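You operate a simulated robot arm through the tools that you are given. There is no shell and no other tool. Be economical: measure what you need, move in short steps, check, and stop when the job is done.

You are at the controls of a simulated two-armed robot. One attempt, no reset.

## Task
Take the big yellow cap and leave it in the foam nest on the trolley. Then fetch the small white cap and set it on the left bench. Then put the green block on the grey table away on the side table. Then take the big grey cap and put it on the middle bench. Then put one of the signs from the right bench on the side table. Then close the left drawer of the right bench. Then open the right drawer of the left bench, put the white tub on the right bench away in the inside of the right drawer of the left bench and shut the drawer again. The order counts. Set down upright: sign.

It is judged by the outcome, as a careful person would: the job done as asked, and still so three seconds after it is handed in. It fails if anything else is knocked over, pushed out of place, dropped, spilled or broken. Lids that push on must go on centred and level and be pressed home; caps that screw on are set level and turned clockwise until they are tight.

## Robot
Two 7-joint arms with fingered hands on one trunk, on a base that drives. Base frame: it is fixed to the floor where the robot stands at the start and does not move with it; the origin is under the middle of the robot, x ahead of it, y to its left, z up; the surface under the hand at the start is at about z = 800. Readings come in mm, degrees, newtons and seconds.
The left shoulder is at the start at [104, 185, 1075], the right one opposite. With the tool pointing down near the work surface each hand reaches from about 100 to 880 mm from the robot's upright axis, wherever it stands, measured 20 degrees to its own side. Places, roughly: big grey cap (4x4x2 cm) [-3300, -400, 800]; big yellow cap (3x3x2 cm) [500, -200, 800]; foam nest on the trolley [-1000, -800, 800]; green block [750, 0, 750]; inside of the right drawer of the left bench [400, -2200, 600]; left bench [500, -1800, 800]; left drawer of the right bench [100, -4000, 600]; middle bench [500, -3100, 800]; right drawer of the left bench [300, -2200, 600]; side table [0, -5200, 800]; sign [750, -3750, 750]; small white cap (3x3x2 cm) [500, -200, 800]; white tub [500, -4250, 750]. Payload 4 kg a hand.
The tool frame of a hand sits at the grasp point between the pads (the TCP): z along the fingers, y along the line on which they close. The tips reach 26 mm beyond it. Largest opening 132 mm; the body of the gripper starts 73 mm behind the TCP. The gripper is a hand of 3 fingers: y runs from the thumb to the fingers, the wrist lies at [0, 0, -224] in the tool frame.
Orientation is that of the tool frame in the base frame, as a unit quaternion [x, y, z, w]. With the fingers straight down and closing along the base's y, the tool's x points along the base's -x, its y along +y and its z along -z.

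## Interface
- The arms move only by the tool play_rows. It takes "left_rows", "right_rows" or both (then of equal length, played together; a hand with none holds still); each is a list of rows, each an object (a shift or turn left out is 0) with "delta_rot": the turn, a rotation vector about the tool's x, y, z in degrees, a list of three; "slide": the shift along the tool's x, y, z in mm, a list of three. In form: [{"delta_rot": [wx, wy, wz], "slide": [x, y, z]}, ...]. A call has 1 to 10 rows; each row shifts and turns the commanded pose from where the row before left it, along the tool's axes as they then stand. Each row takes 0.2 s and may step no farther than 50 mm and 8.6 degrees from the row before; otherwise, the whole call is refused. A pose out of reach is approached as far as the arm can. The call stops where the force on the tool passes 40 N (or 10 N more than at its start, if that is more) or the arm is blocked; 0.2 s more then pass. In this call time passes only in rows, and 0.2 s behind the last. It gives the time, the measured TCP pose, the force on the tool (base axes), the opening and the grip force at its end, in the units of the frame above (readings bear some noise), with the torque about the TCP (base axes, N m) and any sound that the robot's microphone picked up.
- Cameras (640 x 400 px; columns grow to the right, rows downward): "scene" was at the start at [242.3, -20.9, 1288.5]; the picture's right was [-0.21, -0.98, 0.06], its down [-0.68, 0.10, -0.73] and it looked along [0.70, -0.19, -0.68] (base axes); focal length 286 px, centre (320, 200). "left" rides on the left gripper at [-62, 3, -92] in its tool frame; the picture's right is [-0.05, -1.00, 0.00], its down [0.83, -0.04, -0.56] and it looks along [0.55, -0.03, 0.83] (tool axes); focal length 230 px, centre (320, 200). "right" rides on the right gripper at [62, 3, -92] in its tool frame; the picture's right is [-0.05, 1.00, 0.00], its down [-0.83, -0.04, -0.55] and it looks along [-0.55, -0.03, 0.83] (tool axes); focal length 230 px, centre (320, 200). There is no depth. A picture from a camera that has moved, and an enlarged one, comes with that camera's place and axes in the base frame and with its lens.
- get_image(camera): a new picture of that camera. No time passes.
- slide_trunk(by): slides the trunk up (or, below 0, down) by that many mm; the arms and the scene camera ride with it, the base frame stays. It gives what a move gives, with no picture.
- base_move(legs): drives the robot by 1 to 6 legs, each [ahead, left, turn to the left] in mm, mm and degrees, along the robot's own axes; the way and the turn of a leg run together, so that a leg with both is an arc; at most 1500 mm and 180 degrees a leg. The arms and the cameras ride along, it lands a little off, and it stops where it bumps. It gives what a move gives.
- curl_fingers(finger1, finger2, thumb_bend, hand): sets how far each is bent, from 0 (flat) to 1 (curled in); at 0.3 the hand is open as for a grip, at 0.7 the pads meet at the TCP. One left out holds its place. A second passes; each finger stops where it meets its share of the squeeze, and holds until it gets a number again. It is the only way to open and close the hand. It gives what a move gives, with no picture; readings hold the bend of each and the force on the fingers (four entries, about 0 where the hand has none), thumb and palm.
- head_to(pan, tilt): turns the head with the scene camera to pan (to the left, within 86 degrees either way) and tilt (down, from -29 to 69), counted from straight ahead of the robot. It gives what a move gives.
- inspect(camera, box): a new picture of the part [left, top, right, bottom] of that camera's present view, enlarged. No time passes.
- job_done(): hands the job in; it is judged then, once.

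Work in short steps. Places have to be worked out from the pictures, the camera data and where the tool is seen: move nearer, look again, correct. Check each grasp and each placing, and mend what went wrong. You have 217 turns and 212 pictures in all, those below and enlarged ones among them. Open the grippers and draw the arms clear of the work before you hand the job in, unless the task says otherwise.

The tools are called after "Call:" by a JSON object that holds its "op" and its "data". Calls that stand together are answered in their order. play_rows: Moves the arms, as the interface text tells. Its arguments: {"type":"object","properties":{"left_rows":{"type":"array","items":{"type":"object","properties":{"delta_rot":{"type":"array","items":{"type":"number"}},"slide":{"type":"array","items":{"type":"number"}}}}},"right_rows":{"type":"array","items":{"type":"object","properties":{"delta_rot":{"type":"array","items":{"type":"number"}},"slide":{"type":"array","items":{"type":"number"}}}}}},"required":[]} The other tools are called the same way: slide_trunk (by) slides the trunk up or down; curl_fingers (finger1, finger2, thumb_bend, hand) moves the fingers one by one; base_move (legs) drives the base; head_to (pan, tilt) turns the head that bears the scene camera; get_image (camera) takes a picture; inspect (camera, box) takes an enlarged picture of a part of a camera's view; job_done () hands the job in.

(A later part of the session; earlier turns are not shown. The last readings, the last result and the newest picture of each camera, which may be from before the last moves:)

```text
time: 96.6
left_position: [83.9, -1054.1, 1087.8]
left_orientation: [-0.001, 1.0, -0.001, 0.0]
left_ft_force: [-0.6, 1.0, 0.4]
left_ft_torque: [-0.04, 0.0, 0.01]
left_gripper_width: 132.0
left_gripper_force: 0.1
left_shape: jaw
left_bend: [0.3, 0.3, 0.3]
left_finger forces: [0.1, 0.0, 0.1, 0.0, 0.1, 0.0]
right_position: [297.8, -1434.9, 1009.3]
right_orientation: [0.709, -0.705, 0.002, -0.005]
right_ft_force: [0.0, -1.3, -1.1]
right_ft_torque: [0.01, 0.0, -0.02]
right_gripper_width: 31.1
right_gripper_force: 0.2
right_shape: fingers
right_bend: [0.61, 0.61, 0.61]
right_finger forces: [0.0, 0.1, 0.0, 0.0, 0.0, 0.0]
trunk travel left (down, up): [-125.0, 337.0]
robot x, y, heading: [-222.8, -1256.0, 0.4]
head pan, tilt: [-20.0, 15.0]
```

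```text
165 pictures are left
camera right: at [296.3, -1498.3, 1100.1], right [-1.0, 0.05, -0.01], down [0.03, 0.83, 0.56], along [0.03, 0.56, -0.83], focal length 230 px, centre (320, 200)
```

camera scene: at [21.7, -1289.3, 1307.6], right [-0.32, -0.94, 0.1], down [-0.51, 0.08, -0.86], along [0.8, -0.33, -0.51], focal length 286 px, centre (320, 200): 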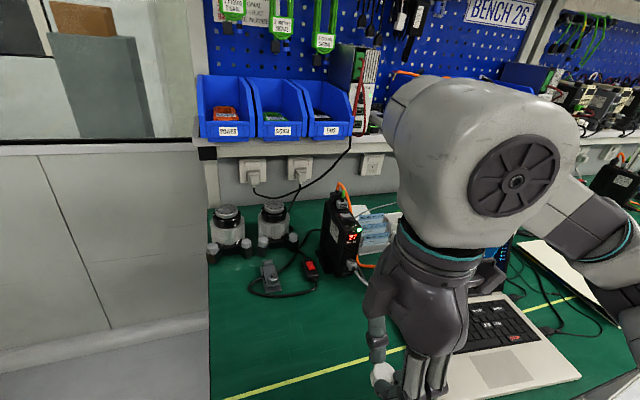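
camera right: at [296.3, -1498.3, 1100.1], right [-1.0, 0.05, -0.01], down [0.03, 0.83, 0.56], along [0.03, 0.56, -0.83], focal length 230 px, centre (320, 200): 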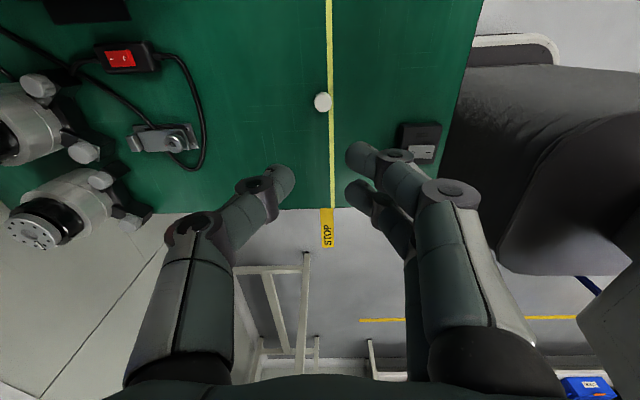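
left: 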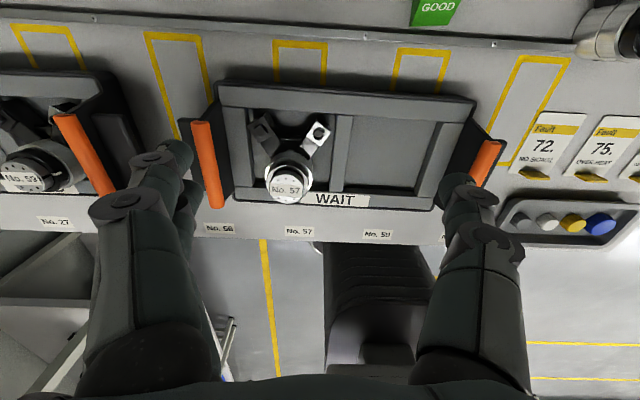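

White cap is on the bench; a zoom to confirm it lies flat.

Call:
{"op": "inspect", "data": {"camera": "right", "box": [270, 75, 370, 137]}}

```text
6.40 times, centred on (320, 106) of right
camera zoom: at [296.3, -1498.3, 1100.1], right [-1.0, 0.05, -0.01], down [0.03, 0.83, 0.56], along [0.03, 0.56, -0.83], focal length 1472 px, centre (320, 802)
```

zoom: 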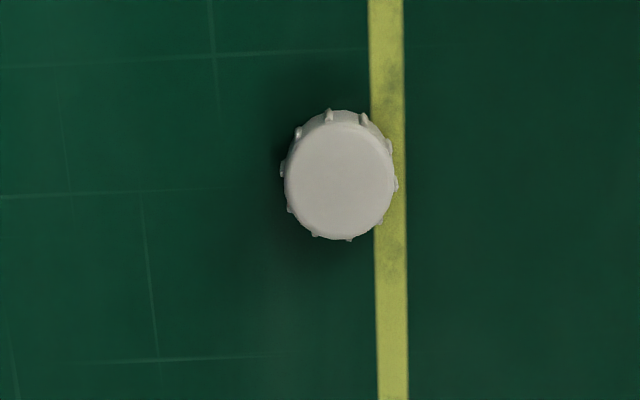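

White cap placed flat. Now the green block: I retract the right hand and drive back to the first table, offset for the left hand.

Call:
{"op": "play_rows", "data": {"right_rows": [{"slide": [0, 45, -20]}, {"slide": [0, 45, 0]}, {"slide": [0, 45, 0]}]}}

Call:
{"op": "base_move", "data": {"legs": [[-80, 0, 0], [0, 1190, 0], [340, 0, 0]]}}

Call:
{"op": "head_to", "data": {"pan": 10, "tilt": 25}}

Call:
{"op": "get_image", "data": {"camera": "scene"}}

Call:
{"op": "get_image", "data": {"camera": "left"}}

```text
time: 97.4
left_position: [83.4, -1054.8, 1088.4]
left_orientation: [-0.001, 1.0, 0.0, 0.001]
left_ft_force: [-0.5, -1.0, -0.3]
left_ft_torque: [0.01, 0.03, 0.02]
left_gripper_width: 131.8
left_gripper_force: 0.1
left_shape: jaw
left_bend: [0.3, 0.3, 0.3]
left_finger forces: [0.0, 0.1, 0.0, 0.0, 0.0, 0.1]
right_position: [164.2, -1435.3, 1026.9]
right_orientation: [0.709, -0.705, 0.002, -0.005]
right_ft_force: [0.2, 0.7, 0.1]
right_ft_torque: [-0.03, 0.0, 0.01]
right_gripper_width: 31.2
right_gripper_force: 0.0
right_shape: fingers
right_bend: [0.61, 0.61, 0.61]
right_finger forces: [0.0, 0.1, 0.0, 0.0, 0.1, 0.1]
trunk travel left (down, up): [-125.0, 337.0]
robot x, y, heading: [-223.3, -1259.6, 0.2]
head pan, tilt: [-20.0, 15.0]
```

```text
time: 105.9
left_position: [325.7, 135.7, 1086.2]
left_orientation: [-0.01, 1.0, 0.0, -0.001]
left_ft_force: [0.0, -0.5, -0.6]
left_ft_torque: [0.03, 0.0, 0.0]
left_gripper_width: 132.1
left_gripper_force: 0.0
left_shape: jaw
left_bend: [0.3, 0.3, 0.3]
left_finger forces: [0.1, 0.0, 0.1, 0.0, 0.0, 0.0]
right_position: [413.5, -245.3, 1027.1]
right_orientation: [0.715, -0.699, 0.002, -0.004]
right_ft_force: [0.0, -0.4, -0.2]
right_ft_torque: [0.02, -0.02, 0.0]
right_gripper_width: 31.0
right_gripper_force: 0.0
right_shape: fingers
right_bend: [0.61, 0.61, 0.61]
right_finger forces: [0.0, 0.0, 0.1, 0.1, 0.0, 0.0]
trunk travel left (down, up): [-125.0, 337.0]
robot x, y, heading: [18.5, -72.5, 1.5]
head pan, tilt: [-20.0, 15.0]
```

```text
time: 106.8
left_position: [327.2, 135.2, 1086.8]
left_orientation: [-0.01, 1.0, 0.0, -0.001]
left_ft_force: [-0.5, 0.1, 0.7]
left_ft_torque: [0.0, 0.01, 0.01]
left_gripper_width: 131.8
left_gripper_force: 0.1
left_shape: jaw
left_bend: [0.3, 0.3, 0.3]
left_finger forces: [0.0, 0.0, 0.0, 0.1, 0.0, 0.0]
right_position: [413.9, -244.7, 1026.7]
right_orientation: [0.715, -0.699, 0.001, -0.004]
right_ft_force: [0.7, 0.0, -0.2]
right_ft_torque: [0.01, 0.0, 0.0]
right_gripper_width: 31.4
right_gripper_force: 0.1
right_shape: fingers
right_bend: [0.61, 0.61, 0.61]
right_finger forces: [0.1, 0.1, 0.0, 0.0, 0.0, 0.0]
trunk travel left (down, up): [-125.0, 337.0]
robot x, y, heading: [20.5, -78.5, 1.4]
head pan, tilt: [10.0, 25.0]
```

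```text
163 pictures are left
camera scene: at [263.7, -53.6, 1291.4], right [0.19, -0.98, -0.05], down [-0.66, -0.09, -0.75], along [0.73, 0.17, -0.66], focal length 286 px, centre (320, 200)
```

scene: 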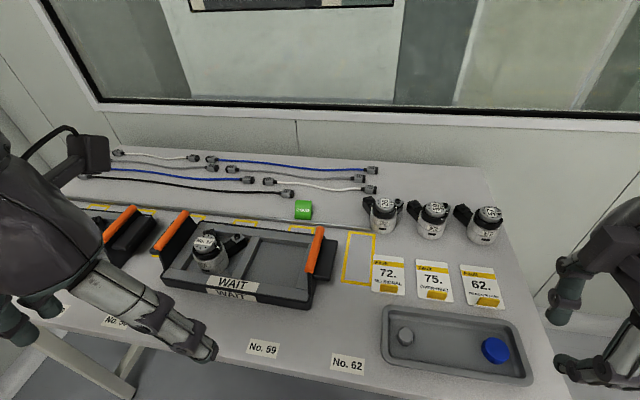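

```text
162 pictures are left
camera left: at [387.3, 140.0, 1179.3], right [0.07, -1.0, 0.0], down [-0.83, -0.06, 0.56], along [-0.55, -0.04, -0.83], focal length 230 px, centre (320, 200)
```

left: 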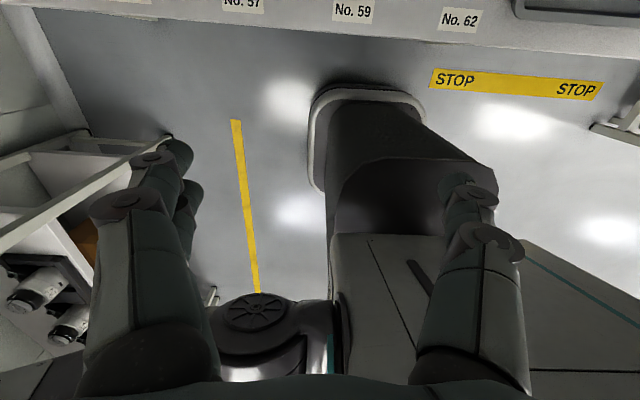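

Call:
{"op": "inspect", "data": {"camera": "scene", "box": [240, 165, 400, 265]}}

```text
4.00 times, centred on (320, 215) of scene
camera zoom: at [263.7, -53.6, 1291.4], right [0.19, -0.98, -0.05], down [-0.66, -0.09, -0.75], along [0.73, 0.17, -0.66], focal length 1144 px, centre (320, 140)
```

zoom: 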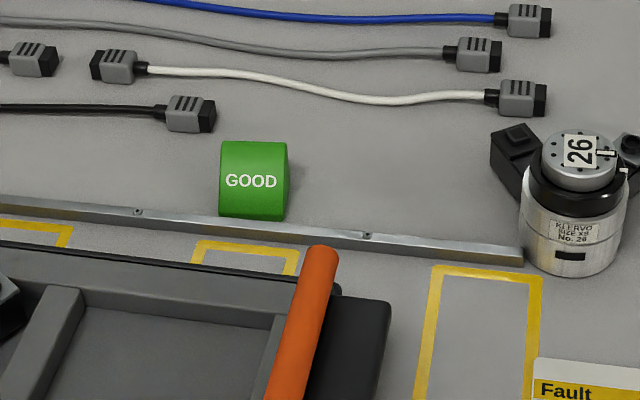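

The block is a ~41 mm piece just behind the metal rail, around (757,104). I bring the left hand above it.

Call:
{"op": "play_rows", "data": {"left_rows": [{"slide": [-43, -4, 0]}, {"slide": [-43, -4, 0]}, {"slide": [-43, -4, 5]}, {"slide": [-43, -4, 10]}, {"slide": [-43, -4, 15]}, {"slide": [-43, -4, 15]}, {"slide": [-43, -4, 20]}, {"slide": [-43, -4, 20]}, {"slide": [-43, -4, 20]}, {"slide": [-43, -4, 20]}]}}

Call:
{"op": "get_image", "data": {"camera": "left"}}

Call:
{"op": "get_image", "data": {"camera": "scene"}}

```text
time: 109.0
left_position: [758.0, 105.0, 958.4]
left_orientation: [-0.01, 1.0, 0.001, -0.002]
left_ft_force: [-0.4, -1.3, -0.8]
left_ft_torque: [-0.01, 0.04, 0.0]
left_gripper_width: 131.9
left_gripper_force: 0.0
left_shape: jaw
left_bend: [0.3, 0.3, 0.3]
left_finger forces: [0.0, 0.0, 0.0, 0.0, 0.0, 0.0]
right_position: [415.7, -246.4, 1026.7]
right_orientation: [0.716, -0.698, 0.0, -0.005]
right_ft_force: [-0.6, 0.1, -0.6]
right_ft_torque: [0.02, 0.03, 0.02]
right_gripper_width: 31.3
right_gripper_force: 0.1
right_shape: fingers
right_bend: [0.61, 0.61, 0.61]
right_finger forces: [0.0, 0.0, 0.0, 0.0, 0.1, 0.0]
trunk travel left (down, up): [-125.0, 337.0]
robot x, y, heading: [19.7, -75.8, 1.3]
head pan, tilt: [10.0, 25.0]
```

```text
160 pictures are left
camera left: at [820.0, 108.7, 1050.9], right [0.07, -1.0, 0.0], down [-0.83, -0.06, 0.56], along [-0.56, -0.04, -0.83], focal length 230 px, centre (320, 200)
```

left: 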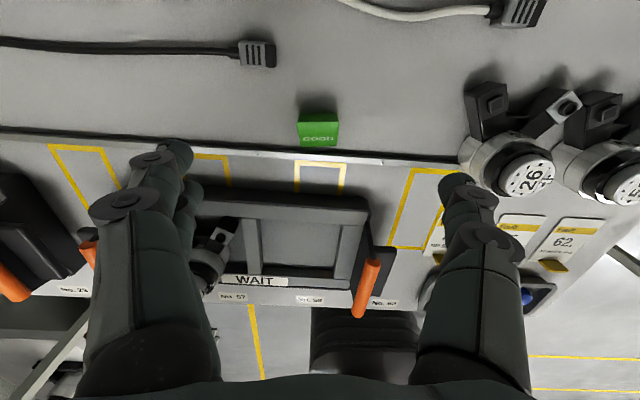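

```text
159 pictures are left
camera scene: at [265.3, -54.5, 1290.9], right [0.19, -0.98, -0.05], down [-0.66, -0.09, -0.75], along [0.73, 0.17, -0.66], focal length 286 px, centre (320, 200)
```

scene: 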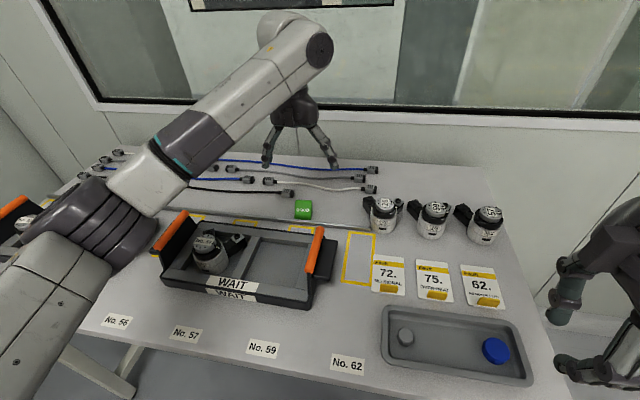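

Left camera puts the block at about (748,105). I pre-close to ~68 mm, shift 8 mm back and descend to z≈875.

Call:
{"op": "curl_fingers", "data": {"hand": "left", "finger1": 0.5, "finger2": 0.5, "thumb_bend": 0.5}}

Call:
{"op": "play_rows", "data": {"left_rows": [{"slide": [8, 0, 20]}, {"slide": [0, 0, 30]}, {"slide": [0, 0, 33]}]}}

Call:
{"op": "get_image", "data": {"camera": "left"}}

Call:
{"op": "inspect", "data": {"camera": "scene", "box": [220, 130, 380, 230]}}

```text
time: 110.0
left_position: [757.4, 104.2, 960.2]
left_orientation: [-0.009, 1.0, 0.0, -0.001]
left_ft_force: [0.2, 1.0, -0.8]
left_ft_torque: [0.0, -0.02, 0.01]
left_gripper_width: 68.8
left_gripper_force: 0.1
left_shape: fingers
left_bend: [0.5, 0.5, 0.5]
left_finger forces: [0.1, 0.1, 0.1, 0.0, 0.1, 0.0]
right_position: [413.9, -246.2, 1026.6]
right_orientation: [0.715, -0.699, 0.002, -0.004]
right_ft_force: [-0.1, -0.2, 0.9]
right_ft_torque: [-0.01, -0.01, -0.02]
right_gripper_width: 30.9
right_gripper_force: 0.1
right_shape: fingers
right_bend: [0.61, 0.61, 0.61]
right_finger forces: [0.0, 0.1, 0.0, 0.0, 0.1, 0.0]
trunk travel left (down, up): [-125.0, 337.0]
robot x, y, heading: [22.5, -71.8, 1.1]
head pan, tilt: [10.0, 25.0]
```

```text
time: 110.8
left_position: [749.6, 104.4, 874.5]
left_orientation: [-0.01, 1.0, 0.0, -0.001]
left_ft_force: [0.1, 0.6, -0.6]
left_ft_torque: [0.03, -0.01, 0.0]
left_gripper_width: 68.3
left_gripper_force: 0.0
left_shape: fingers
left_bend: [0.5, 0.5, 0.5]
left_finger forces: [0.0, 0.1, 0.0, 0.1, 0.1, 0.0]
right_position: [415.4, -245.3, 1026.8]
right_orientation: [0.715, -0.699, 0.002, -0.005]
right_ft_force: [-0.5, 0.1, -0.4]
right_ft_torque: [-0.01, 0.0, -0.02]
right_gripper_width: 31.4
right_gripper_force: 0.1
right_shape: fingers
right_bend: [0.61, 0.61, 0.61]
right_finger forces: [0.1, 0.0, 0.0, 0.0, 0.0, 0.0]
trunk travel left (down, up): [-125.0, 337.0]
robot x, y, heading: [23.1, -73.5, 1.3]
head pan, tilt: [10.0, 25.0]
```

```text
158 pictures are left
camera left: at [810.3, 109.4, 968.1], right [0.07, -1.0, 0.0], down [-0.83, -0.06, 0.56], along [-0.55, -0.04, -0.83], focal length 230 px, centre (320, 200)
```

left: 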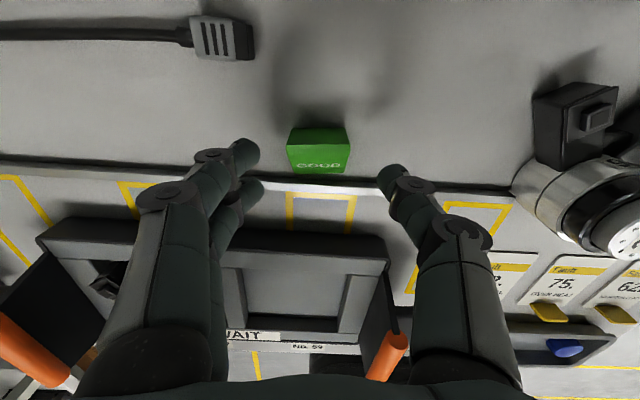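

```text
4.00 times, centred on (300, 180) of scene
camera zoom: at [264.6, -53.5, 1291.1], right [0.19, -0.98, -0.05], down [-0.66, -0.09, -0.75], along [0.73, 0.17, -0.66], focal length 1144 px, centre (400, 280)
```

zoom: 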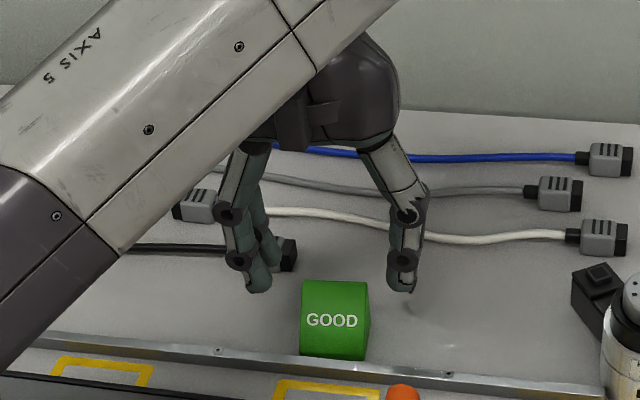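

Well aligned. I descend another 25 mm and check.

Call:
{"op": "play_rows", "data": {"left_rows": [{"slide": [0, 0, 10]}, {"slide": [0, 0, 10]}, {"slide": [0, 0, 8]}]}}

Call:
{"op": "get_image", "data": {"camera": "left"}}

Call:
{"op": "inspect", "data": {"camera": "scene", "box": [220, 130, 380, 230]}}

```text
time: 111.6
left_position: [748.4, 103.2, 849.9]
left_orientation: [-0.01, 1.0, 0.0, -0.001]
left_ft_force: [-1.5, -0.3, -0.1]
left_ft_torque: [0.03, 0.03, -0.04]
left_gripper_width: 68.6
left_gripper_force: 0.0
left_shape: fingers
left_bend: [0.5, 0.5, 0.5]
left_finger forces: [0.1, 0.0, 0.0, 0.0, 0.0, 0.0]
right_position: [414.8, -245.0, 1026.3]
right_orientation: [0.715, -0.699, 0.002, -0.004]
right_ft_force: [0.0, 0.1, -0.5]
right_ft_torque: [0.02, 0.01, 0.01]
right_gripper_width: 31.6
right_gripper_force: 0.0
right_shape: fingers
right_bend: [0.61, 0.61, 0.61]
right_finger forces: [0.0, 0.0, 0.0, 0.0, 0.0, 0.0]
trunk travel left (down, up): [-125.0, 337.0]
robot x, y, heading: [17.5, -77.1, 1.3]
head pan, tilt: [10.0, 25.0]
```

```text
156 pictures are left
camera left: at [809.6, 108.1, 941.8], right [0.07, -1.0, 0.0], down [-0.83, -0.06, 0.56], along [-0.55, -0.04, -0.83], focal length 230 px, centre (320, 200)
```

left: 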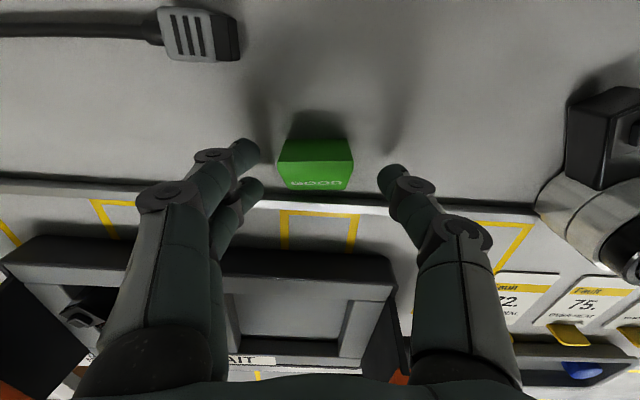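

```text
4.00 times, centred on (300, 180) of scene
camera zoom: at [264.1, -53.6, 1291.3], right [0.19, -0.98, -0.05], down [-0.66, -0.09, -0.75], along [0.73, 0.17, -0.66], focal length 1144 px, centre (400, 280)
```

zoom: 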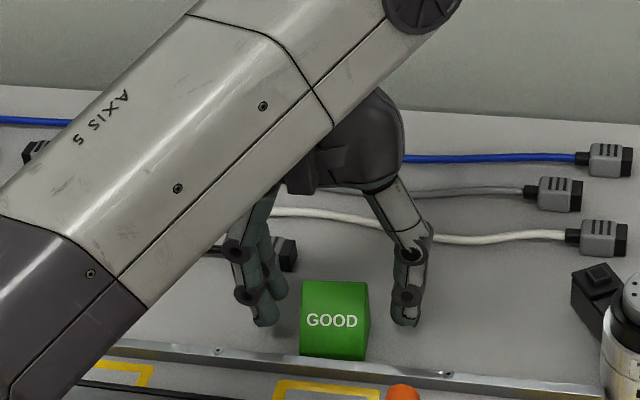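

Fingertips ~20 mm above the table. Down 15 more and close.

Call:
{"op": "play_rows", "data": {"left_rows": [{"slide": [0, 0, 8]}, {"slide": [0, 0, 6]}]}}

Call:
{"op": "curl_fingers", "data": {"hand": "left", "finger1": 0.63, "finger2": 0.63, "thumb_bend": 0.63}}

Call:
{"op": "get_image", "data": {"camera": "left"}}

Call:
{"op": "inspect", "data": {"camera": "scene", "box": [220, 130, 380, 230]}}

```text
time: 112.2
left_position: [750.4, 101.6, 836.4]
left_orientation: [-0.009, 1.0, 0.0, -0.001]
left_ft_force: [0.1, 0.2, -0.3]
left_ft_torque: [0.0, 0.01, 0.02]
left_gripper_width: 68.2
left_gripper_force: 0.1
left_shape: fingers
left_bend: [0.5, 0.5, 0.5]
left_finger forces: [0.0, 0.0, 0.0, 0.0, 0.0, 0.0]
right_position: [413.8, -244.9, 1026.5]
right_orientation: [0.715, -0.7, 0.002, -0.005]
right_ft_force: [0.1, 0.1, 1.0]
right_ft_torque: [0.02, -0.03, 0.0]
right_gripper_width: 31.0
right_gripper_force: 0.0
right_shape: fingers
right_bend: [0.61, 0.61, 0.61]
right_finger forces: [0.1, 0.0, 0.1, 0.0, 0.1, 0.0]
trunk travel left (down, up): [-125.0, 337.0]
robot x, y, heading: [22.9, -71.0, 1.1]
head pan, tilt: [10.0, 25.0]
```

```text
time: 113.2
left_position: [749.4, 102.5, 836.4]
left_orientation: [-0.01, 1.0, 0.001, -0.001]
left_ft_force: [-1.0, -0.1, -0.4]
left_ft_torque: [0.01, -0.01, -0.01]
left_gripper_width: 39.4
left_gripper_force: 5.1
left_shape: fingers
left_bend: [0.59, 0.59, 0.6]
left_finger forces: [2.9, 2.7, 0.0, 0.0, 5.9, 0.0]
right_position: [413.5, -244.8, 1026.8]
right_orientation: [0.714, -0.7, 0.002, -0.004]
right_ft_force: [0.1, -0.8, -0.5]
right_ft_torque: [0.03, 0.01, 0.03]
right_gripper_width: 31.3
right_gripper_force: 0.1
right_shape: fingers
right_bend: [0.61, 0.61, 0.61]
right_finger forces: [0.1, 0.0, 0.0, 0.0, 0.1, 0.0]
trunk travel left (down, up): [-125.0, 337.0]
robot x, y, heading: [16.9, -75.6, 1.0]
head pan, tilt: [10.0, 25.0]
```

```text
154 pictures are left
camera left: at [810.1, 107.7, 928.4], right [0.07, -1.0, 0.0], down [-0.83, -0.06, 0.56], along [-0.55, -0.04, -0.83], focal length 230 px, centre (320, 200)
```

left: 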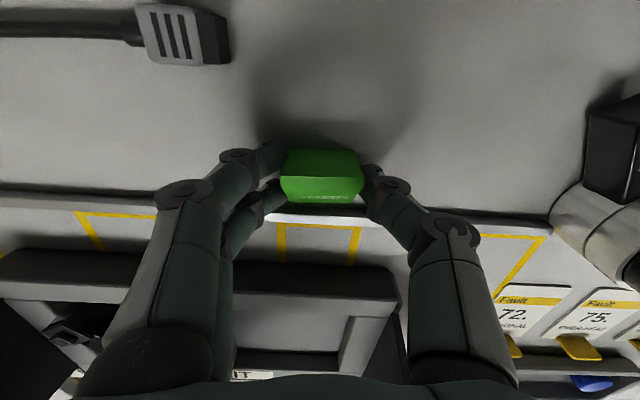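

```text
4.00 times, centred on (300, 180) of scene
camera zoom: at [264.0, -53.6, 1291.3], right [0.19, -0.98, -0.05], down [-0.66, -0.09, -0.75], along [0.73, 0.17, -0.66], focal length 1144 px, centre (400, 280)
```

zoom: 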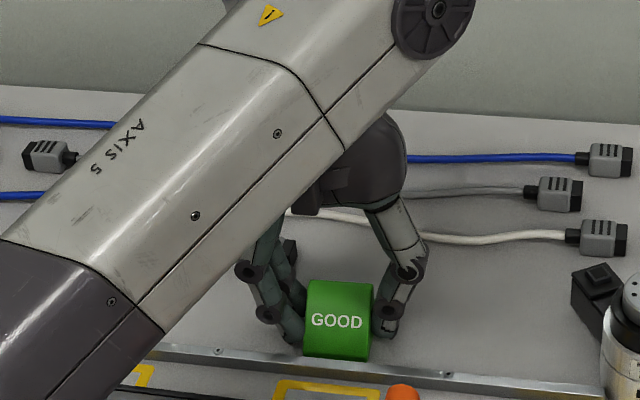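

Contact on both sides. I firm up and lift.

Call:
{"op": "curl_fingers", "data": {"hand": "left", "finger1": 0.7, "finger2": 0.7, "thumb_bend": 0.7}}

Call:
{"op": "play_rows", "data": {"left_rows": [{"slide": [0, 0, -10]}, {"slide": [0, 0, -30]}, {"slide": [0, 0, -40]}, {"slide": [0, 0, -40]}, {"slide": [0, 0, -40]}, {"slide": [20, 0, -40]}]}}

Call:
{"op": "get_image", "data": {"camera": "left"}}

```text
time: 114.2
left_position: [749.4, 103.1, 835.3]
left_orientation: [-0.01, 1.0, 0.0, -0.001]
left_ft_force: [-0.1, -0.8, 0.0]
left_ft_torque: [0.02, 0.0, 0.0]
left_gripper_width: 38.1
left_gripper_force: 15.2
left_shape: fingers
left_bend: [0.6, 0.6, 0.63]
left_finger forces: [7.7, 7.5, 0.1, 0.0, 15.2, 0.0]
right_position: [414.5, -245.8, 1026.7]
right_orientation: [0.715, -0.699, 0.001, -0.004]
right_ft_force: [0.5, -1.5, 0.5]
right_ft_torque: [0.03, 0.01, 0.04]
right_gripper_width: 31.2
right_gripper_force: 0.1
right_shape: fingers
right_bend: [0.61, 0.61, 0.61]
right_finger forces: [0.0, 0.0, 0.0, 0.0, 0.1, 0.0]
trunk travel left (down, up): [-125.0, 337.0]
robot x, y, heading: [23.7, -79.4, 1.5]
head pan, tilt: [10.0, 25.0]
```

```text
time: 115.6
left_position: [727.1, 102.1, 1036.8]
left_orientation: [-0.009, 1.0, 0.0, 0.0]
left_ft_force: [-0.2, -0.4, 0.2]
left_ft_torque: [-0.01, 0.0, 0.06]
left_gripper_width: 38.0
left_gripper_force: 15.1
left_shape: fingers
left_bend: [0.6, 0.6, 0.63]
left_finger forces: [7.7, 7.5, 0.1, 0.0, 15.1, 0.0]
right_position: [412.9, -245.5, 1027.6]
right_orientation: [0.715, -0.7, 0.003, -0.005]
right_ft_force: [-0.2, 0.1, 1.1]
right_ft_torque: [-0.02, -0.05, 0.0]
right_gripper_width: 31.2
right_gripper_force: 0.1
right_shape: fingers
right_bend: [0.61, 0.61, 0.61]
right_finger forces: [0.0, 0.0, 0.0, 0.0, 0.0, 0.1]
trunk travel left (down, up): [-125.0, 337.0]
robot x, y, heading: [19.6, -75.8, 1.4]
head pan, tilt: [10.0, 25.0]
```

```text
152 pictures are left
camera left: at [787.6, 107.1, 1129.1], right [0.07, -1.0, 0.0], down [-0.83, -0.06, 0.56], along [-0.55, -0.04, -0.83], focal length 230 px, centre (320, 200)
```

left: 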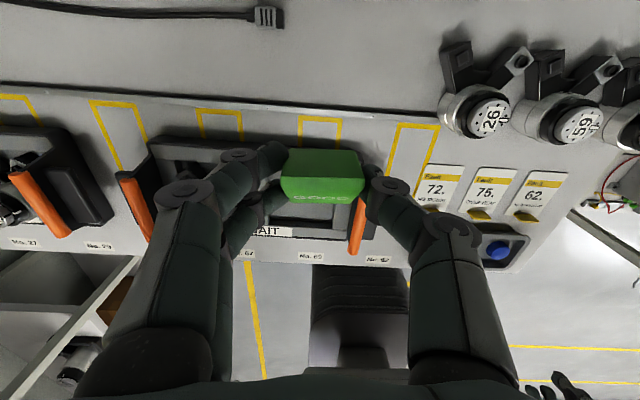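

Block held. I retract the left hand and travel down the aisle toward the side table in stages.

Call:
{"op": "play_rows", "data": {"left_rows": [{"slide": [45, 4, 0]}, {"slide": [45, 4, 0]}, {"slide": [45, 4, 0]}, {"slide": [45, 4, 0]}, {"slide": [45, 4, 0]}, {"slide": [45, 4, 0]}, {"slide": [45, 4, 0]}, {"slide": [45, 4, 0]}]}}

Call:
{"op": "base_move", "data": {"legs": [[-470, 0, -1.4], [0, -1400, 0], [0, -1200, 0]]}}

Call:
{"op": "head_to", "data": {"pan": -70, "tilt": 10}}

Call:
{"op": "get_image", "data": {"camera": "scene"}}

Call:
{"op": "head_to", "data": {"pan": -15, "tilt": 10}}

Call:
{"op": "get_image", "data": {"camera": "scene"}}

```text
time: 117.4
left_position: [375.4, 123.6, 1043.1]
left_orientation: [-0.01, 1.0, 0.0, -0.002]
left_ft_force: [-1.0, 0.3, -0.5]
left_ft_torque: [-0.03, 0.01, 0.0]
left_gripper_width: 38.0
left_gripper_force: 14.8
left_shape: fingers
left_bend: [0.6, 0.61, 0.63]
left_finger forces: [7.6, 7.4, 0.0, 0.0, 15.1, 0.1]
left hand out of reach, approached as far as the arm can: row 8
right_position: [413.0, -245.6, 1027.3]
right_orientation: [0.715, -0.699, 0.002, -0.006]
right_ft_force: [0.3, -0.2, 0.1]
right_ft_torque: [0.0, 0.01, 0.01]
right_gripper_width: 31.3
right_gripper_force: 0.0
right_shape: fingers
right_bend: [0.61, 0.61, 0.61]
right_finger forces: [0.0, 0.1, 0.0, 0.1, 0.0, 0.0]
trunk travel left (down, up): [-125.0, 337.0]
robot x, y, heading: [19.6, -74.6, 1.2]
head pan, tilt: [10.0, 25.0]
```

```text
time: 132.6
left_position: [-95.9, -2524.9, 1041.0]
left_orientation: [0.009, 1.0, 0.0, -0.001]
left_ft_force: [-0.5, -0.2, -1.0]
left_ft_torque: [-0.04, 0.02, 0.01]
left_gripper_width: 37.7
left_gripper_force: 14.9
left_shape: fingers
left_bend: [0.6, 0.61, 0.63]
left_finger forces: [7.7, 7.5, 0.1, 0.0, 15.1, 0.0]
right_position: [-72.2, -2894.3, 1026.7]
right_orientation: [-0.701, 0.713, -0.003, 0.004]
right_ft_force: [0.3, -0.3, 0.1]
right_ft_torque: [0.01, 0.02, 0.01]
right_gripper_width: 31.0
right_gripper_force: 0.0
right_shape: fingers
right_bend: [0.61, 0.61, 0.61]
right_finger forces: [0.0, 0.0, 0.0, 0.0, 0.1, 0.0]
trunk travel left (down, up): [-125.0, 337.0]
robot x, y, heading: [-463.7, -2707.6, -0.9]
head pan, tilt: [10.0, 25.0]
```

```text
time: 134.2
left_position: [-96.5, -2524.4, 1042.2]
left_orientation: [0.009, 1.0, 0.0, -0.001]
left_ft_force: [0.3, 0.6, -0.6]
left_ft_torque: [-0.02, 0.01, -0.03]
left_gripper_width: 38.2
left_gripper_force: 15.7
left_shape: fingers
left_bend: [0.6, 0.61, 0.63]
left_finger forces: [7.5, 7.4, 0.0, 0.1, 15.1, 0.1]
right_position: [-72.5, -2893.6, 1026.8]
right_orientation: [-0.702, 0.713, -0.003, 0.004]
right_ft_force: [-0.2, 0.6, 0.1]
right_ft_torque: [0.02, 0.0, 0.0]
right_gripper_width: 31.6
right_gripper_force: 0.0
right_shape: fingers
right_bend: [0.61, 0.61, 0.61]
right_finger forces: [0.0, 0.0, 0.0, 0.0, 0.0, 0.0]
trunk travel left (down, up): [-125.0, 337.0]
robot x, y, heading: [-459.7, -2706.8, -0.6]
head pan, tilt: [-70.0, 10.0]
```

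```text
151 pictures are left
camera scene: at [-267.0, -2799.3, 1331.4], right [-0.91, -0.33, 0.27], down [-0.34, 0.17, -0.93], along [0.26, -0.93, -0.26], focal length 286 px, centre (320, 200)
```

scene: 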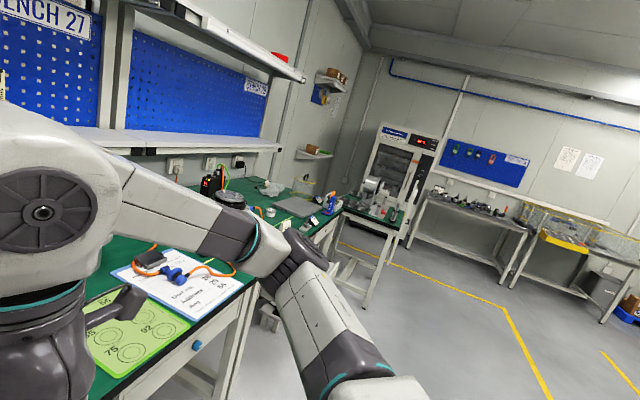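

```text
time: 135.4
left_position: [-96.9, -2524.5, 1042.9]
left_orientation: [0.01, 1.0, 0.0, -0.001]
left_ft_force: [-0.5, 0.9, -0.4]
left_ft_torque: [-0.03, 0.0, -0.01]
left_gripper_width: 38.0
left_gripper_force: 15.2
left_shape: fingers
left_bend: [0.6, 0.61, 0.63]
left_finger forces: [7.6, 7.5, 0.0, 0.0, 15.1, 0.0]
right_position: [-73.3, -2892.9, 1027.0]
right_orientation: [-0.701, 0.713, -0.002, 0.004]
right_ft_force: [0.1, -0.2, 0.1]
right_ft_torque: [0.02, 0.02, -0.01]
right_gripper_width: 31.3
right_gripper_force: 0.1
right_shape: fingers
right_bend: [0.61, 0.61, 0.61]
right_finger forces: [0.0, 0.0, 0.0, 0.0, 0.0, 0.0]
trunk travel left (down, up): [-125.0, 337.0]
robot x, y, heading: [-460.5, -2709.1, -0.9]
head pan, tilt: [-15.0, 10.0]
```

```text
150 pictures are left
camera scene: at [-210.6, -2736.9, 1315.0], right [-0.26, -0.96, 0.07], down [-0.44, 0.05, -0.9], along [0.86, -0.27, -0.44], focal length 286 px, centre (320, 200)
```

scene: 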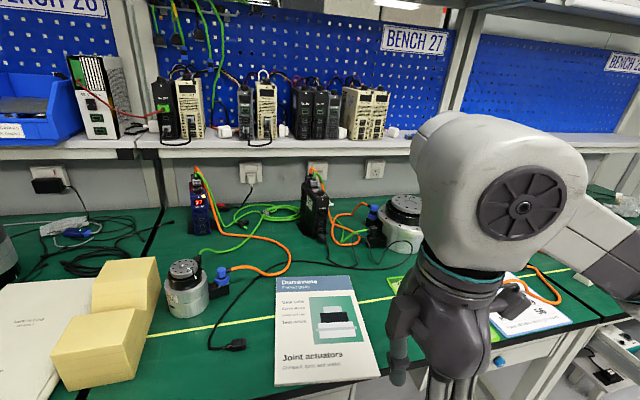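

The side table is the small green-topped one beyond the benches. I continue down the aisle and look again.

Call:
{"op": "base_move", "data": {"legs": [[-60, 0, 0.9], [0, -1100, 0]]}}

Call:
{"op": "head_to", "data": {"pan": -60, "tilt": 15}}

Call:
{"op": "get_image", "data": {"camera": "scene"}}

Call:
{"op": "head_to", "data": {"pan": -10, "tilt": 15}}

Call:
{"op": "get_image", "data": {"camera": "scene"}}

```text
time: 141.7
left_position: [-165.4, -3642.8, 1042.3]
left_orientation: [0.014, 1.0, 0.0, 0.0]
left_ft_force: [0.5, -1.2, -0.4]
left_ft_torque: [-0.04, 0.02, 0.03]
left_gripper_width: 38.2
left_gripper_force: 14.7
left_shape: fingers
left_bend: [0.6, 0.61, 0.63]
left_finger forces: [7.6, 7.5, 0.1, 0.0, 15.1, 0.0]
right_position: [-145.6, -4010.1, 1027.8]
right_orientation: [-0.698, 0.716, -0.002, 0.005]
right_ft_force: [-0.3, -0.2, 0.7]
right_ft_torque: [0.03, 0.04, 0.02]
right_gripper_width: 31.5
right_gripper_force: 0.0
right_shape: fingers
right_bend: [0.61, 0.61, 0.61]
right_finger forces: [0.0, 0.1, 0.1, 0.1, 0.1, 0.0]
trunk travel left (down, up): [-125.0, 337.0]
robot x, y, heading: [-530.7, -3820.7, -1.5]
head pan, tilt: [-15.0, 10.0]
```

```text
time: 142.8
left_position: [-165.7, -3641.2, 1042.6]
left_orientation: [0.013, 1.0, 0.0, -0.001]
left_ft_force: [0.7, -1.2, -0.4]
left_ft_torque: [0.01, -0.02, 0.0]
left_gripper_width: 37.7
left_gripper_force: 15.3
left_shape: fingers
left_bend: [0.6, 0.61, 0.63]
left_finger forces: [7.6, 7.5, 0.1, 0.0, 15.1, 0.1]
right_position: [-146.7, -4011.0, 1027.8]
right_orientation: [-0.698, 0.716, -0.002, 0.003]
right_ft_force: [-0.4, 0.6, 0.2]
right_ft_torque: [-0.01, 0.0, -0.05]
right_gripper_width: 31.5
right_gripper_force: 0.2
right_shape: fingers
right_bend: [0.61, 0.61, 0.61]
right_finger forces: [0.0, 0.0, 0.0, 0.0, 0.1, 0.1]
trunk travel left (down, up): [-125.0, 337.0]
robot x, y, heading: [-531.3, -3818.8, -1.2]
head pan, tilt: [-60.0, 15.0]
```

```text
149 pictures are left
camera scene: at [-326.8, -3908.9, 1319.4], right [-0.84, -0.48, 0.25], down [-0.39, 0.23, -0.89], along [0.37, -0.84, -0.39], focal length 286 px, centre (320, 200)
```

scene: 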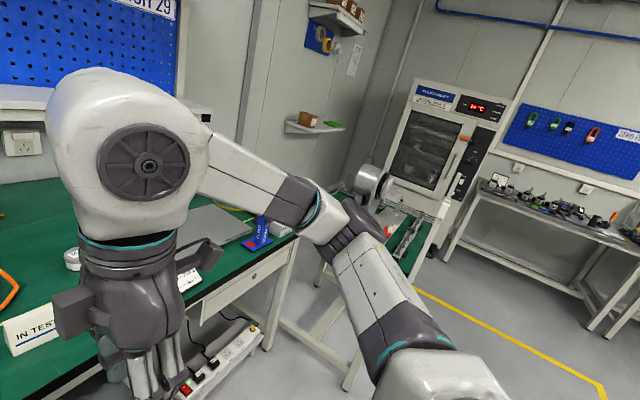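

```text
time: 144.0
left_position: [-165.5, -3641.3, 1042.7]
left_orientation: [0.013, 1.0, 0.0, 0.0]
left_ft_force: [-0.3, 1.0, 0.0]
left_ft_torque: [0.01, 0.0, 0.01]
left_gripper_width: 37.9
left_gripper_force: 15.0
left_shape: fingers
left_bend: [0.6, 0.61, 0.63]
left_finger forces: [7.6, 7.5, 0.1, 0.0, 15.0, 0.1]
right_position: [-145.8, -4011.7, 1027.6]
right_orientation: [-0.698, 0.716, -0.002, 0.003]
right_ft_force: [-0.8, -0.3, -0.2]
right_ft_torque: [0.0, 0.03, 0.01]
right_gripper_width: 31.2
right_gripper_force: 0.0
right_shape: fingers
right_bend: [0.61, 0.61, 0.61]
right_finger forces: [0.0, 0.1, 0.1, 0.0, 0.1, 0.0]
trunk travel left (down, up): [-125.0, 337.0]
robot x, y, heading: [-526.8, -3824.1, -1.2]
head pan, tilt: [-10.0, 15.0]
```

```text
148 pictures are left
camera scene: at [-282.0, -3845.3, 1306.5], right [-0.19, -0.98, 0.05], down [-0.52, 0.06, -0.85], along [0.83, -0.19, -0.52], focal length 286 px, centre (320, 200)
```

scene: 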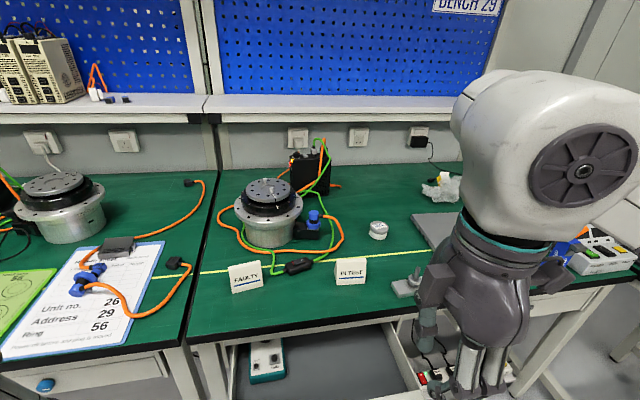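

Call:
{"op": "base_move", "data": {"legs": [[-100, 0, 1.2], [0, -600, 0]]}}

Call:
{"op": "head_to", "data": {"pan": -40, "tilt": 20}}

Call:
{"op": "get_image", "data": {"camera": "scene"}}

```text
time: 147.8
left_position: [-268.2, -4180.7, 1042.6]
left_orientation: [-0.007, 1.0, -0.001, -0.001]
left_ft_force: [0.3, 0.1, 0.0]
left_ft_torque: [0.02, -0.02, 0.01]
left_gripper_width: 38.0
left_gripper_force: 14.8
left_shape: fingers
left_bend: [0.6, 0.61, 0.63]
left_finger forces: [7.5, 7.5, 0.0, 0.0, 15.1, 0.0]
right_position: [-234.9, -4547.5, 1029.5]
right_orientation: [0.716, -0.698, 0.006, -0.005]
right_ft_force: [-0.5, 0.2, 0.5]
right_ft_torque: [0.0, -0.02, 0.02]
right_gripper_width: 31.2
right_gripper_force: 0.0
right_shape: fingers
right_bend: [0.61, 0.61, 0.61]
right_finger forces: [0.0, 0.2, 0.0, 0.0, 0.0, 0.0]
trunk travel left (down, up): [-125.0, 337.0]
robot x, y, heading: [-625.5, -4380.9, 1.1]
head pan, tilt: [-10.0, 15.0]
stopped in leg 2: the robot was blocked; the commanded pose is now the measured one
```

```text
time: 148.8
left_position: [-267.1, -4181.6, 1041.8]
left_orientation: [-0.006, 1.0, -0.003, -0.003]
left_ft_force: [-0.4, -0.1, -0.1]
left_ft_torque: [0.01, -0.01, 0.01]
left_gripper_width: 38.0
left_gripper_force: 15.2
left_shape: fingers
left_bend: [0.6, 0.61, 0.63]
left_finger forces: [7.6, 7.6, 0.0, 0.1, 15.1, 0.0]
right_position: [-233.5, -4546.3, 1030.1]
right_orientation: [0.715, -0.699, 0.005, -0.004]
right_ft_force: [0.2, -0.4, 0.3]
right_ft_torque: [-0.01, 0.01, -0.01]
right_gripper_width: 31.1
right_gripper_force: 0.1
right_shape: fingers
right_bend: [0.61, 0.61, 0.61]
right_finger forces: [0.0, 0.0, 0.1, 0.0, 0.0, 0.0]
trunk travel left (down, up): [-125.0, 337.0]
robot x, y, heading: [-627.1, -4382.5, 0.8]
head pan, tilt: [-40.0, 20.0]
```

```text
147 pictures are left
camera scene: at [-396.5, -4431.4, 1304.7], right [-0.6, -0.78, 0.19], down [-0.52, 0.21, -0.83], along [0.6, -0.6, -0.53], focal length 286 px, centre (320, 200)
```

scene: 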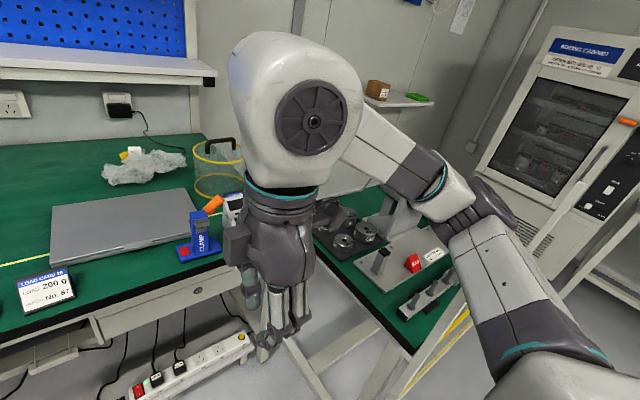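

The base was blocked at y≈-4382. I look to the right to see by what.

Call:
{"op": "head_to", "data": {"pan": -86, "tilt": 45}}

Call:
{"op": "get_image", "data": {"camera": "scene"}}

```text
time: 149.9
left_position: [-266.3, -4181.2, 1040.1]
left_orientation: [-0.006, 1.0, -0.003, -0.002]
left_ft_force: [1.1, 0.5, 0.0]
left_ft_torque: [-0.02, -0.03, -0.02]
left_gripper_width: 37.6
left_gripper_force: 15.1
left_shape: fingers
left_bend: [0.6, 0.61, 0.63]
left_finger forces: [7.6, 7.5, 0.1, 0.0, 15.1, 0.0]
right_position: [-233.3, -4547.0, 1029.2]
right_orientation: [0.715, -0.699, 0.004, -0.003]
right_ft_force: [-0.3, 1.0, -0.3]
right_ft_torque: [0.01, -0.01, -0.02]
right_gripper_width: 31.3
right_gripper_force: 0.1
right_shape: fingers
right_bend: [0.61, 0.61, 0.61]
right_finger forces: [0.0, 0.0, 0.0, 0.0, 0.0, 0.1]
trunk travel left (down, up): [-125.0, 337.0]
robot x, y, heading: [-630.3, -4380.9, 0.8]
head pan, tilt: [-85.9, 45.0]
```

```text
146 pictures are left
camera scene: at [-469.8, -4453.8, 1286.4], right [-0.95, -0.08, 0.29], down [-0.26, 0.7, -0.67], along [-0.14, -0.71, -0.69], focal length 286 px, centre (320, 200)
```

scene: 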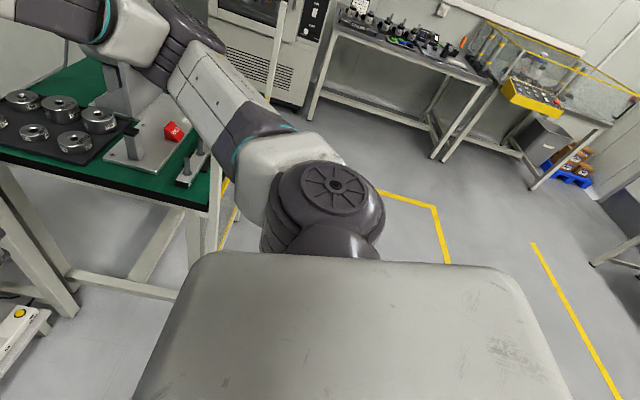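

The right forearm seems to have met the device on the side table. I back away to the left, then turn to face the table (heading -90).

Call:
{"op": "base_move", "data": {"legs": [[0, 300, 0]]}}

Call:
{"op": "head_to", "data": {"pan": -60, "tilt": 20}}

Call:
{"op": "get_image", "data": {"camera": "scene"}}

```text
time: 151.9
left_position: [-271.8, -3883.5, 1041.9]
left_orientation: [-0.005, 1.0, 0.0, 0.0]
left_ft_force: [-1.1, 0.0, 0.1]
left_ft_torque: [-0.04, -0.03, -0.01]
left_gripper_width: 38.0
left_gripper_force: 15.1
left_shape: fingers
left_bend: [0.6, 0.61, 0.63]
left_finger forces: [7.7, 7.5, 0.0, 0.0, 15.1, 0.0]
right_position: [-240.0, -4250.8, 1027.6]
right_orientation: [0.714, -0.701, 0.004, -0.006]
right_ft_force: [0.6, 0.1, 0.6]
right_ft_torque: [0.0, -0.01, -0.03]
right_gripper_width: 31.5
right_gripper_force: 0.2
right_shape: fingers
right_bend: [0.61, 0.61, 0.61]
right_finger forces: [0.0, 0.0, 0.0, 0.0, 0.1, 0.0]
trunk travel left (down, up): [-125.0, 337.0]
robot x, y, heading: [-632.5, -4081.8, 0.7]
head pan, tilt: [-85.9, 45.0]
```

```text
time: 152.8
left_position: [-272.5, -3884.5, 1041.6]
left_orientation: [-0.005, 1.0, 0.0, -0.001]
left_ft_force: [0.0, -0.3, 0.0]
left_ft_torque: [0.02, 0.03, 0.0]
left_gripper_width: 37.6
left_gripper_force: 15.1
left_shape: fingers
left_bend: [0.6, 0.61, 0.63]
left_finger forces: [7.7, 7.5, 0.0, 0.0, 15.1, 0.0]
right_position: [-239.9, -4251.4, 1028.4]
right_orientation: [0.713, -0.701, 0.003, -0.006]
right_ft_force: [0.2, -1.5, -0.6]
right_ft_torque: [-0.02, -0.01, -0.03]
right_gripper_width: 31.3
right_gripper_force: 0.0
right_shape: fingers
right_bend: [0.61, 0.61, 0.61]
right_finger forces: [0.1, 0.0, 0.0, 0.0, 0.0, 0.1]
trunk travel left (down, up): [-125.0, 337.0]
robot x, y, heading: [-632.6, -4080.2, 0.8]
head pan, tilt: [-60.0, 20.0]
```

```text
145 pictures are left
camera scene: at [-426.9, -4158.0, 1311.6], right [-0.82, -0.51, 0.25], down [-0.44, 0.29, -0.85], along [0.36, -0.81, -0.46], focal length 286 px, centre (320, 200)
```

scene: 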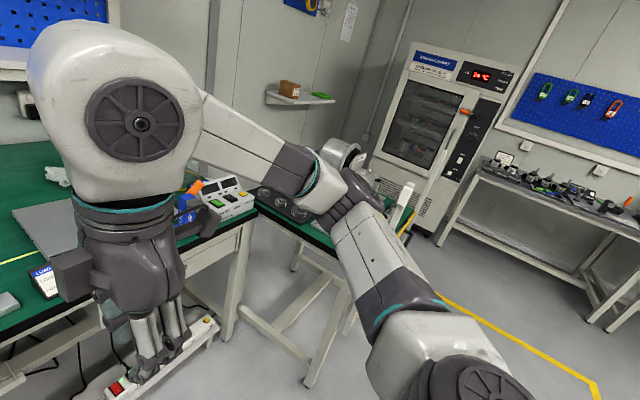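

Nothing looks displaced. I turn right to face the side table.

Call:
{"op": "base_move", "data": {"legs": [[0, 0, -91]]}}

Call:
{"op": "head_to", "data": {"pan": 15, "tilt": 15}}

Call:
{"op": "get_image", "data": {"camera": "scene"}}

```text
time: 157.1
left_position: [-434.3, -4436.0, 1042.5]
left_orientation: [0.7, 0.715, 0.001, -0.001]
left_ft_force: [-0.3, -0.1, -0.5]
left_ft_torque: [-0.02, -0.06, 0.02]
left_gripper_width: 37.7
left_gripper_force: 14.5
left_shape: fingers
left_bend: [0.6, 0.61, 0.63]
left_finger forces: [7.6, 7.5, 0.0, 0.1, 15.0, 0.0]
right_position: [-801.5, -4473.9, 1029.1]
right_orientation: [-0.016, 1.0, -0.006, 0.004]
right_ft_force: [-0.4, -1.1, 0.4]
right_ft_torque: [0.02, 0.02, 0.0]
right_gripper_width: 31.0
right_gripper_force: 0.0
right_shape: fingers
right_bend: [0.61, 0.61, 0.61]
right_finger forces: [0.0, 0.0, 0.0, 0.1, 0.0, 0.0]
trunk travel left (down, up): [-125.0, 337.0]
robot x, y, heading: [-631.1, -4082.2, -88.7]
head pan, tilt: [-60.0, 20.0]
```

```text
time: 158.5
left_position: [-434.6, -4435.6, 1041.8]
left_orientation: [0.7, 0.714, 0.0, -0.001]
left_ft_force: [-0.6, -0.2, 0.1]
left_ft_torque: [0.03, 0.02, 0.06]
left_gripper_width: 37.9
left_gripper_force: 15.0
left_shape: fingers
left_bend: [0.6, 0.61, 0.63]
left_finger forces: [7.6, 7.5, 0.0, 0.1, 15.0, 0.0]
right_position: [-799.8, -4473.8, 1027.9]
right_orientation: [-0.015, 1.0, -0.006, 0.001]
right_ft_force: [-0.4, -0.3, -0.3]
right_ft_torque: [0.04, 0.03, 0.03]
right_gripper_width: 31.2
right_gripper_force: 0.0
right_shape: fingers
right_bend: [0.61, 0.61, 0.61]
right_finger forces: [0.0, 0.0, 0.1, 0.0, 0.0, 0.0]
trunk travel left (down, up): [-125.0, 337.0]
robot x, y, heading: [-628.3, -4077.9, -88.6]
head pan, tilt: [15.0, 15.0]
```

```text
144 pictures are left
camera scene: at [-599.6, -4325.4, 1307.0], right [-0.96, -0.27, -0.07], down [-0.08, 0.51, -0.85], along [0.27, -0.81, -0.51], focal length 286 px, centre (320, 200)
```

scene: 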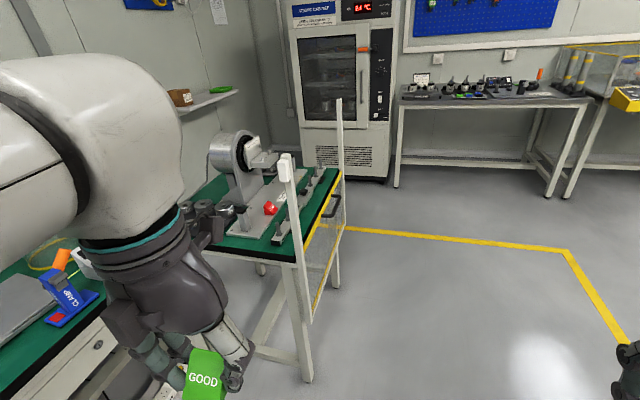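

The table has a fence with posts on its right side; its near edge is at y≈-4845. I position so the left hand is over its front part.

Call:
{"op": "base_move", "data": {"legs": [[0, 270, -1.3], [250, 0, 0]]}}

Call:
{"op": "head_to", "data": {"pan": 12, "tilt": 28}}

Call:
{"op": "get_image", "data": {"camera": "scene"}}

Call:
{"op": "get_image", "data": {"camera": "left"}}

```text
time: 161.8
left_position: [-169.6, -4686.5, 1042.7]
left_orientation: [0.707, 0.708, 0.0, -0.001]
left_ft_force: [-0.4, 0.6, -0.5]
left_ft_torque: [0.0, -0.03, -0.01]
left_gripper_width: 38.0
left_gripper_force: 14.3
left_shape: fingers
left_bend: [0.6, 0.61, 0.63]
left_finger forces: [7.7, 7.5, 0.0, 0.1, 15.1, 0.0]
right_position: [-534.9, -4715.8, 1027.7]
right_orientation: [-0.006, 1.0, -0.006, 0.002]
right_ft_force: [-0.4, 0.4, -0.7]
right_ft_torque: [0.04, -0.02, 0.0]
right_gripper_width: 31.5
right_gripper_force: 0.1
right_shape: fingers
right_bend: [0.61, 0.61, 0.61]
right_finger forces: [0.1, 0.1, 0.0, 0.0, 0.0, 0.0]
trunk travel left (down, up): [-125.0, 337.0]
robot x, y, heading: [-361.3, -4322.9, -89.5]
head pan, tilt: [15.0, 15.0]
```

```text
time: 162.6
left_position: [-170.0, -4686.9, 1041.5]
left_orientation: [0.706, 0.708, 0.001, -0.001]
left_ft_force: [-0.1, -0.1, -0.7]
left_ft_torque: [0.01, -0.01, 0.03]
left_gripper_width: 37.8
left_gripper_force: 15.4
left_shape: fingers
left_bend: [0.6, 0.61, 0.63]
left_finger forces: [7.6, 7.5, 0.0, 0.0, 15.1, 0.0]
right_position: [-535.6, -4715.3, 1028.6]
right_orientation: [-0.006, 1.0, -0.007, 0.002]
right_ft_force: [-0.3, -0.7, -0.1]
right_ft_torque: [0.04, 0.02, 0.02]
right_gripper_width: 31.2
right_gripper_force: 0.0
right_shape: fingers
right_bend: [0.61, 0.61, 0.61]
right_finger forces: [0.0, 0.0, 0.1, 0.0, 0.0, 0.1]
trunk travel left (down, up): [-125.0, 337.0]
robot x, y, heading: [-363.3, -4331.2, -89.9]
head pan, tilt: [12.0, 28.0]
```

```text
143 pictures are left
camera scene: at [-337.6, -4564.2, 1287.2], right [-0.98, -0.2, -0.06], down [-0.1, 0.69, -0.72], along [0.19, -0.69, -0.7], focal length 286 px, centre (320, 200)
```

scene: 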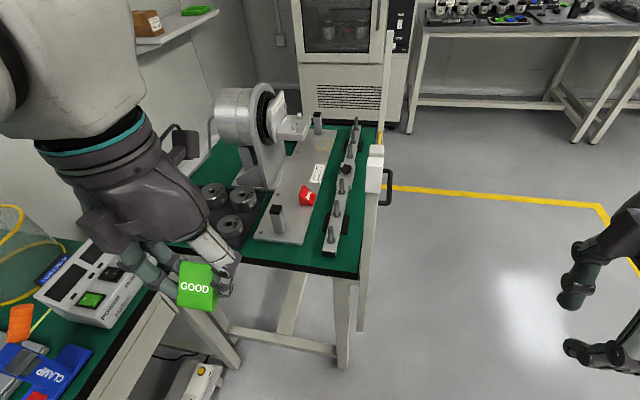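

```text
142 pictures are left
camera left: at [-166.6, -4746.7, 1134.6], right [-1.0, -0.05, 0.0], down [-0.04, 0.83, 0.56], along [-0.03, 0.56, -0.83], focal length 230 px, centre (320, 200)
```

left: 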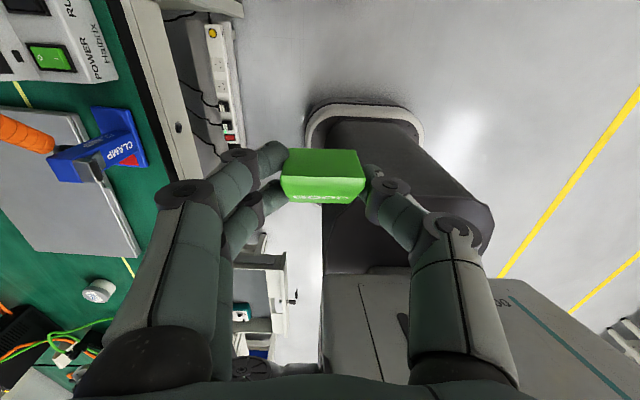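

I shift the left hand aside to see the front-left part of the table.

Call:
{"op": "play_rows", "data": {"left_rows": [{"slide": [0, -40, 0]}, {"slide": [0, -40, 0]}, {"slide": [0, -40, 0]}, {"slide": [0, -40, 0]}]}}

Call:
{"op": "get_image", "data": {"camera": "scene"}}

```text
time: 163.6
left_position: [-326.8, -4704.0, 1042.8]
left_orientation: [0.708, 0.706, 0.003, -0.002]
left_ft_force: [0.0, -0.6, -0.9]
left_ft_torque: [0.0, -0.05, -0.02]
left_gripper_width: 37.6
left_gripper_force: 15.5
left_shape: fingers
left_bend: [0.6, 0.61, 0.63]
left_finger forces: [7.6, 7.5, 0.0, 0.0, 15.0, 0.0]
left hand out of reach, approached as far as the arm can: row 3, 4
right_position: [-537.4, -4714.2, 1028.7]
right_orientation: [-0.005, 1.0, -0.006, 0.003]
right_ft_force: [-0.8, -0.8, -0.1]
right_ft_torque: [0.0, -0.02, 0.0]
right_gripper_width: 31.4
right_gripper_force: 0.1
right_shape: fingers
right_bend: [0.61, 0.61, 0.61]
right_finger forces: [0.0, 0.0, 0.0, 0.0, 0.0, 0.0]
trunk travel left (down, up): [-125.0, 337.0]
robot x, y, heading: [-360.1, -4324.5, -89.7]
head pan, tilt: [12.0, 28.0]
```

```text
141 pictures are left
camera scene: at [-339.6, -4564.4, 1287.2], right [-0.98, -0.2, -0.06], down [-0.1, 0.69, -0.72], along [0.19, -0.69, -0.7], focal length 286 px, centre (320, 200)
```

scene: 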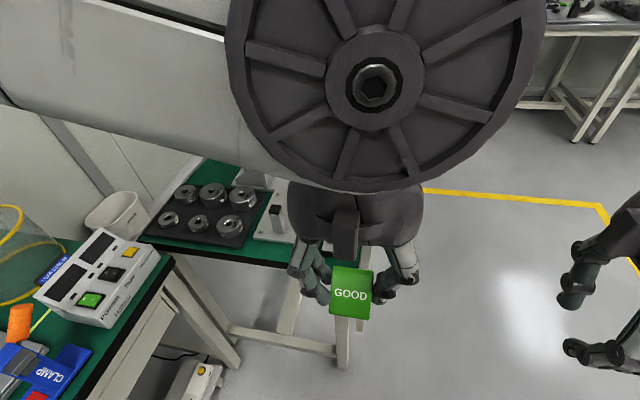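

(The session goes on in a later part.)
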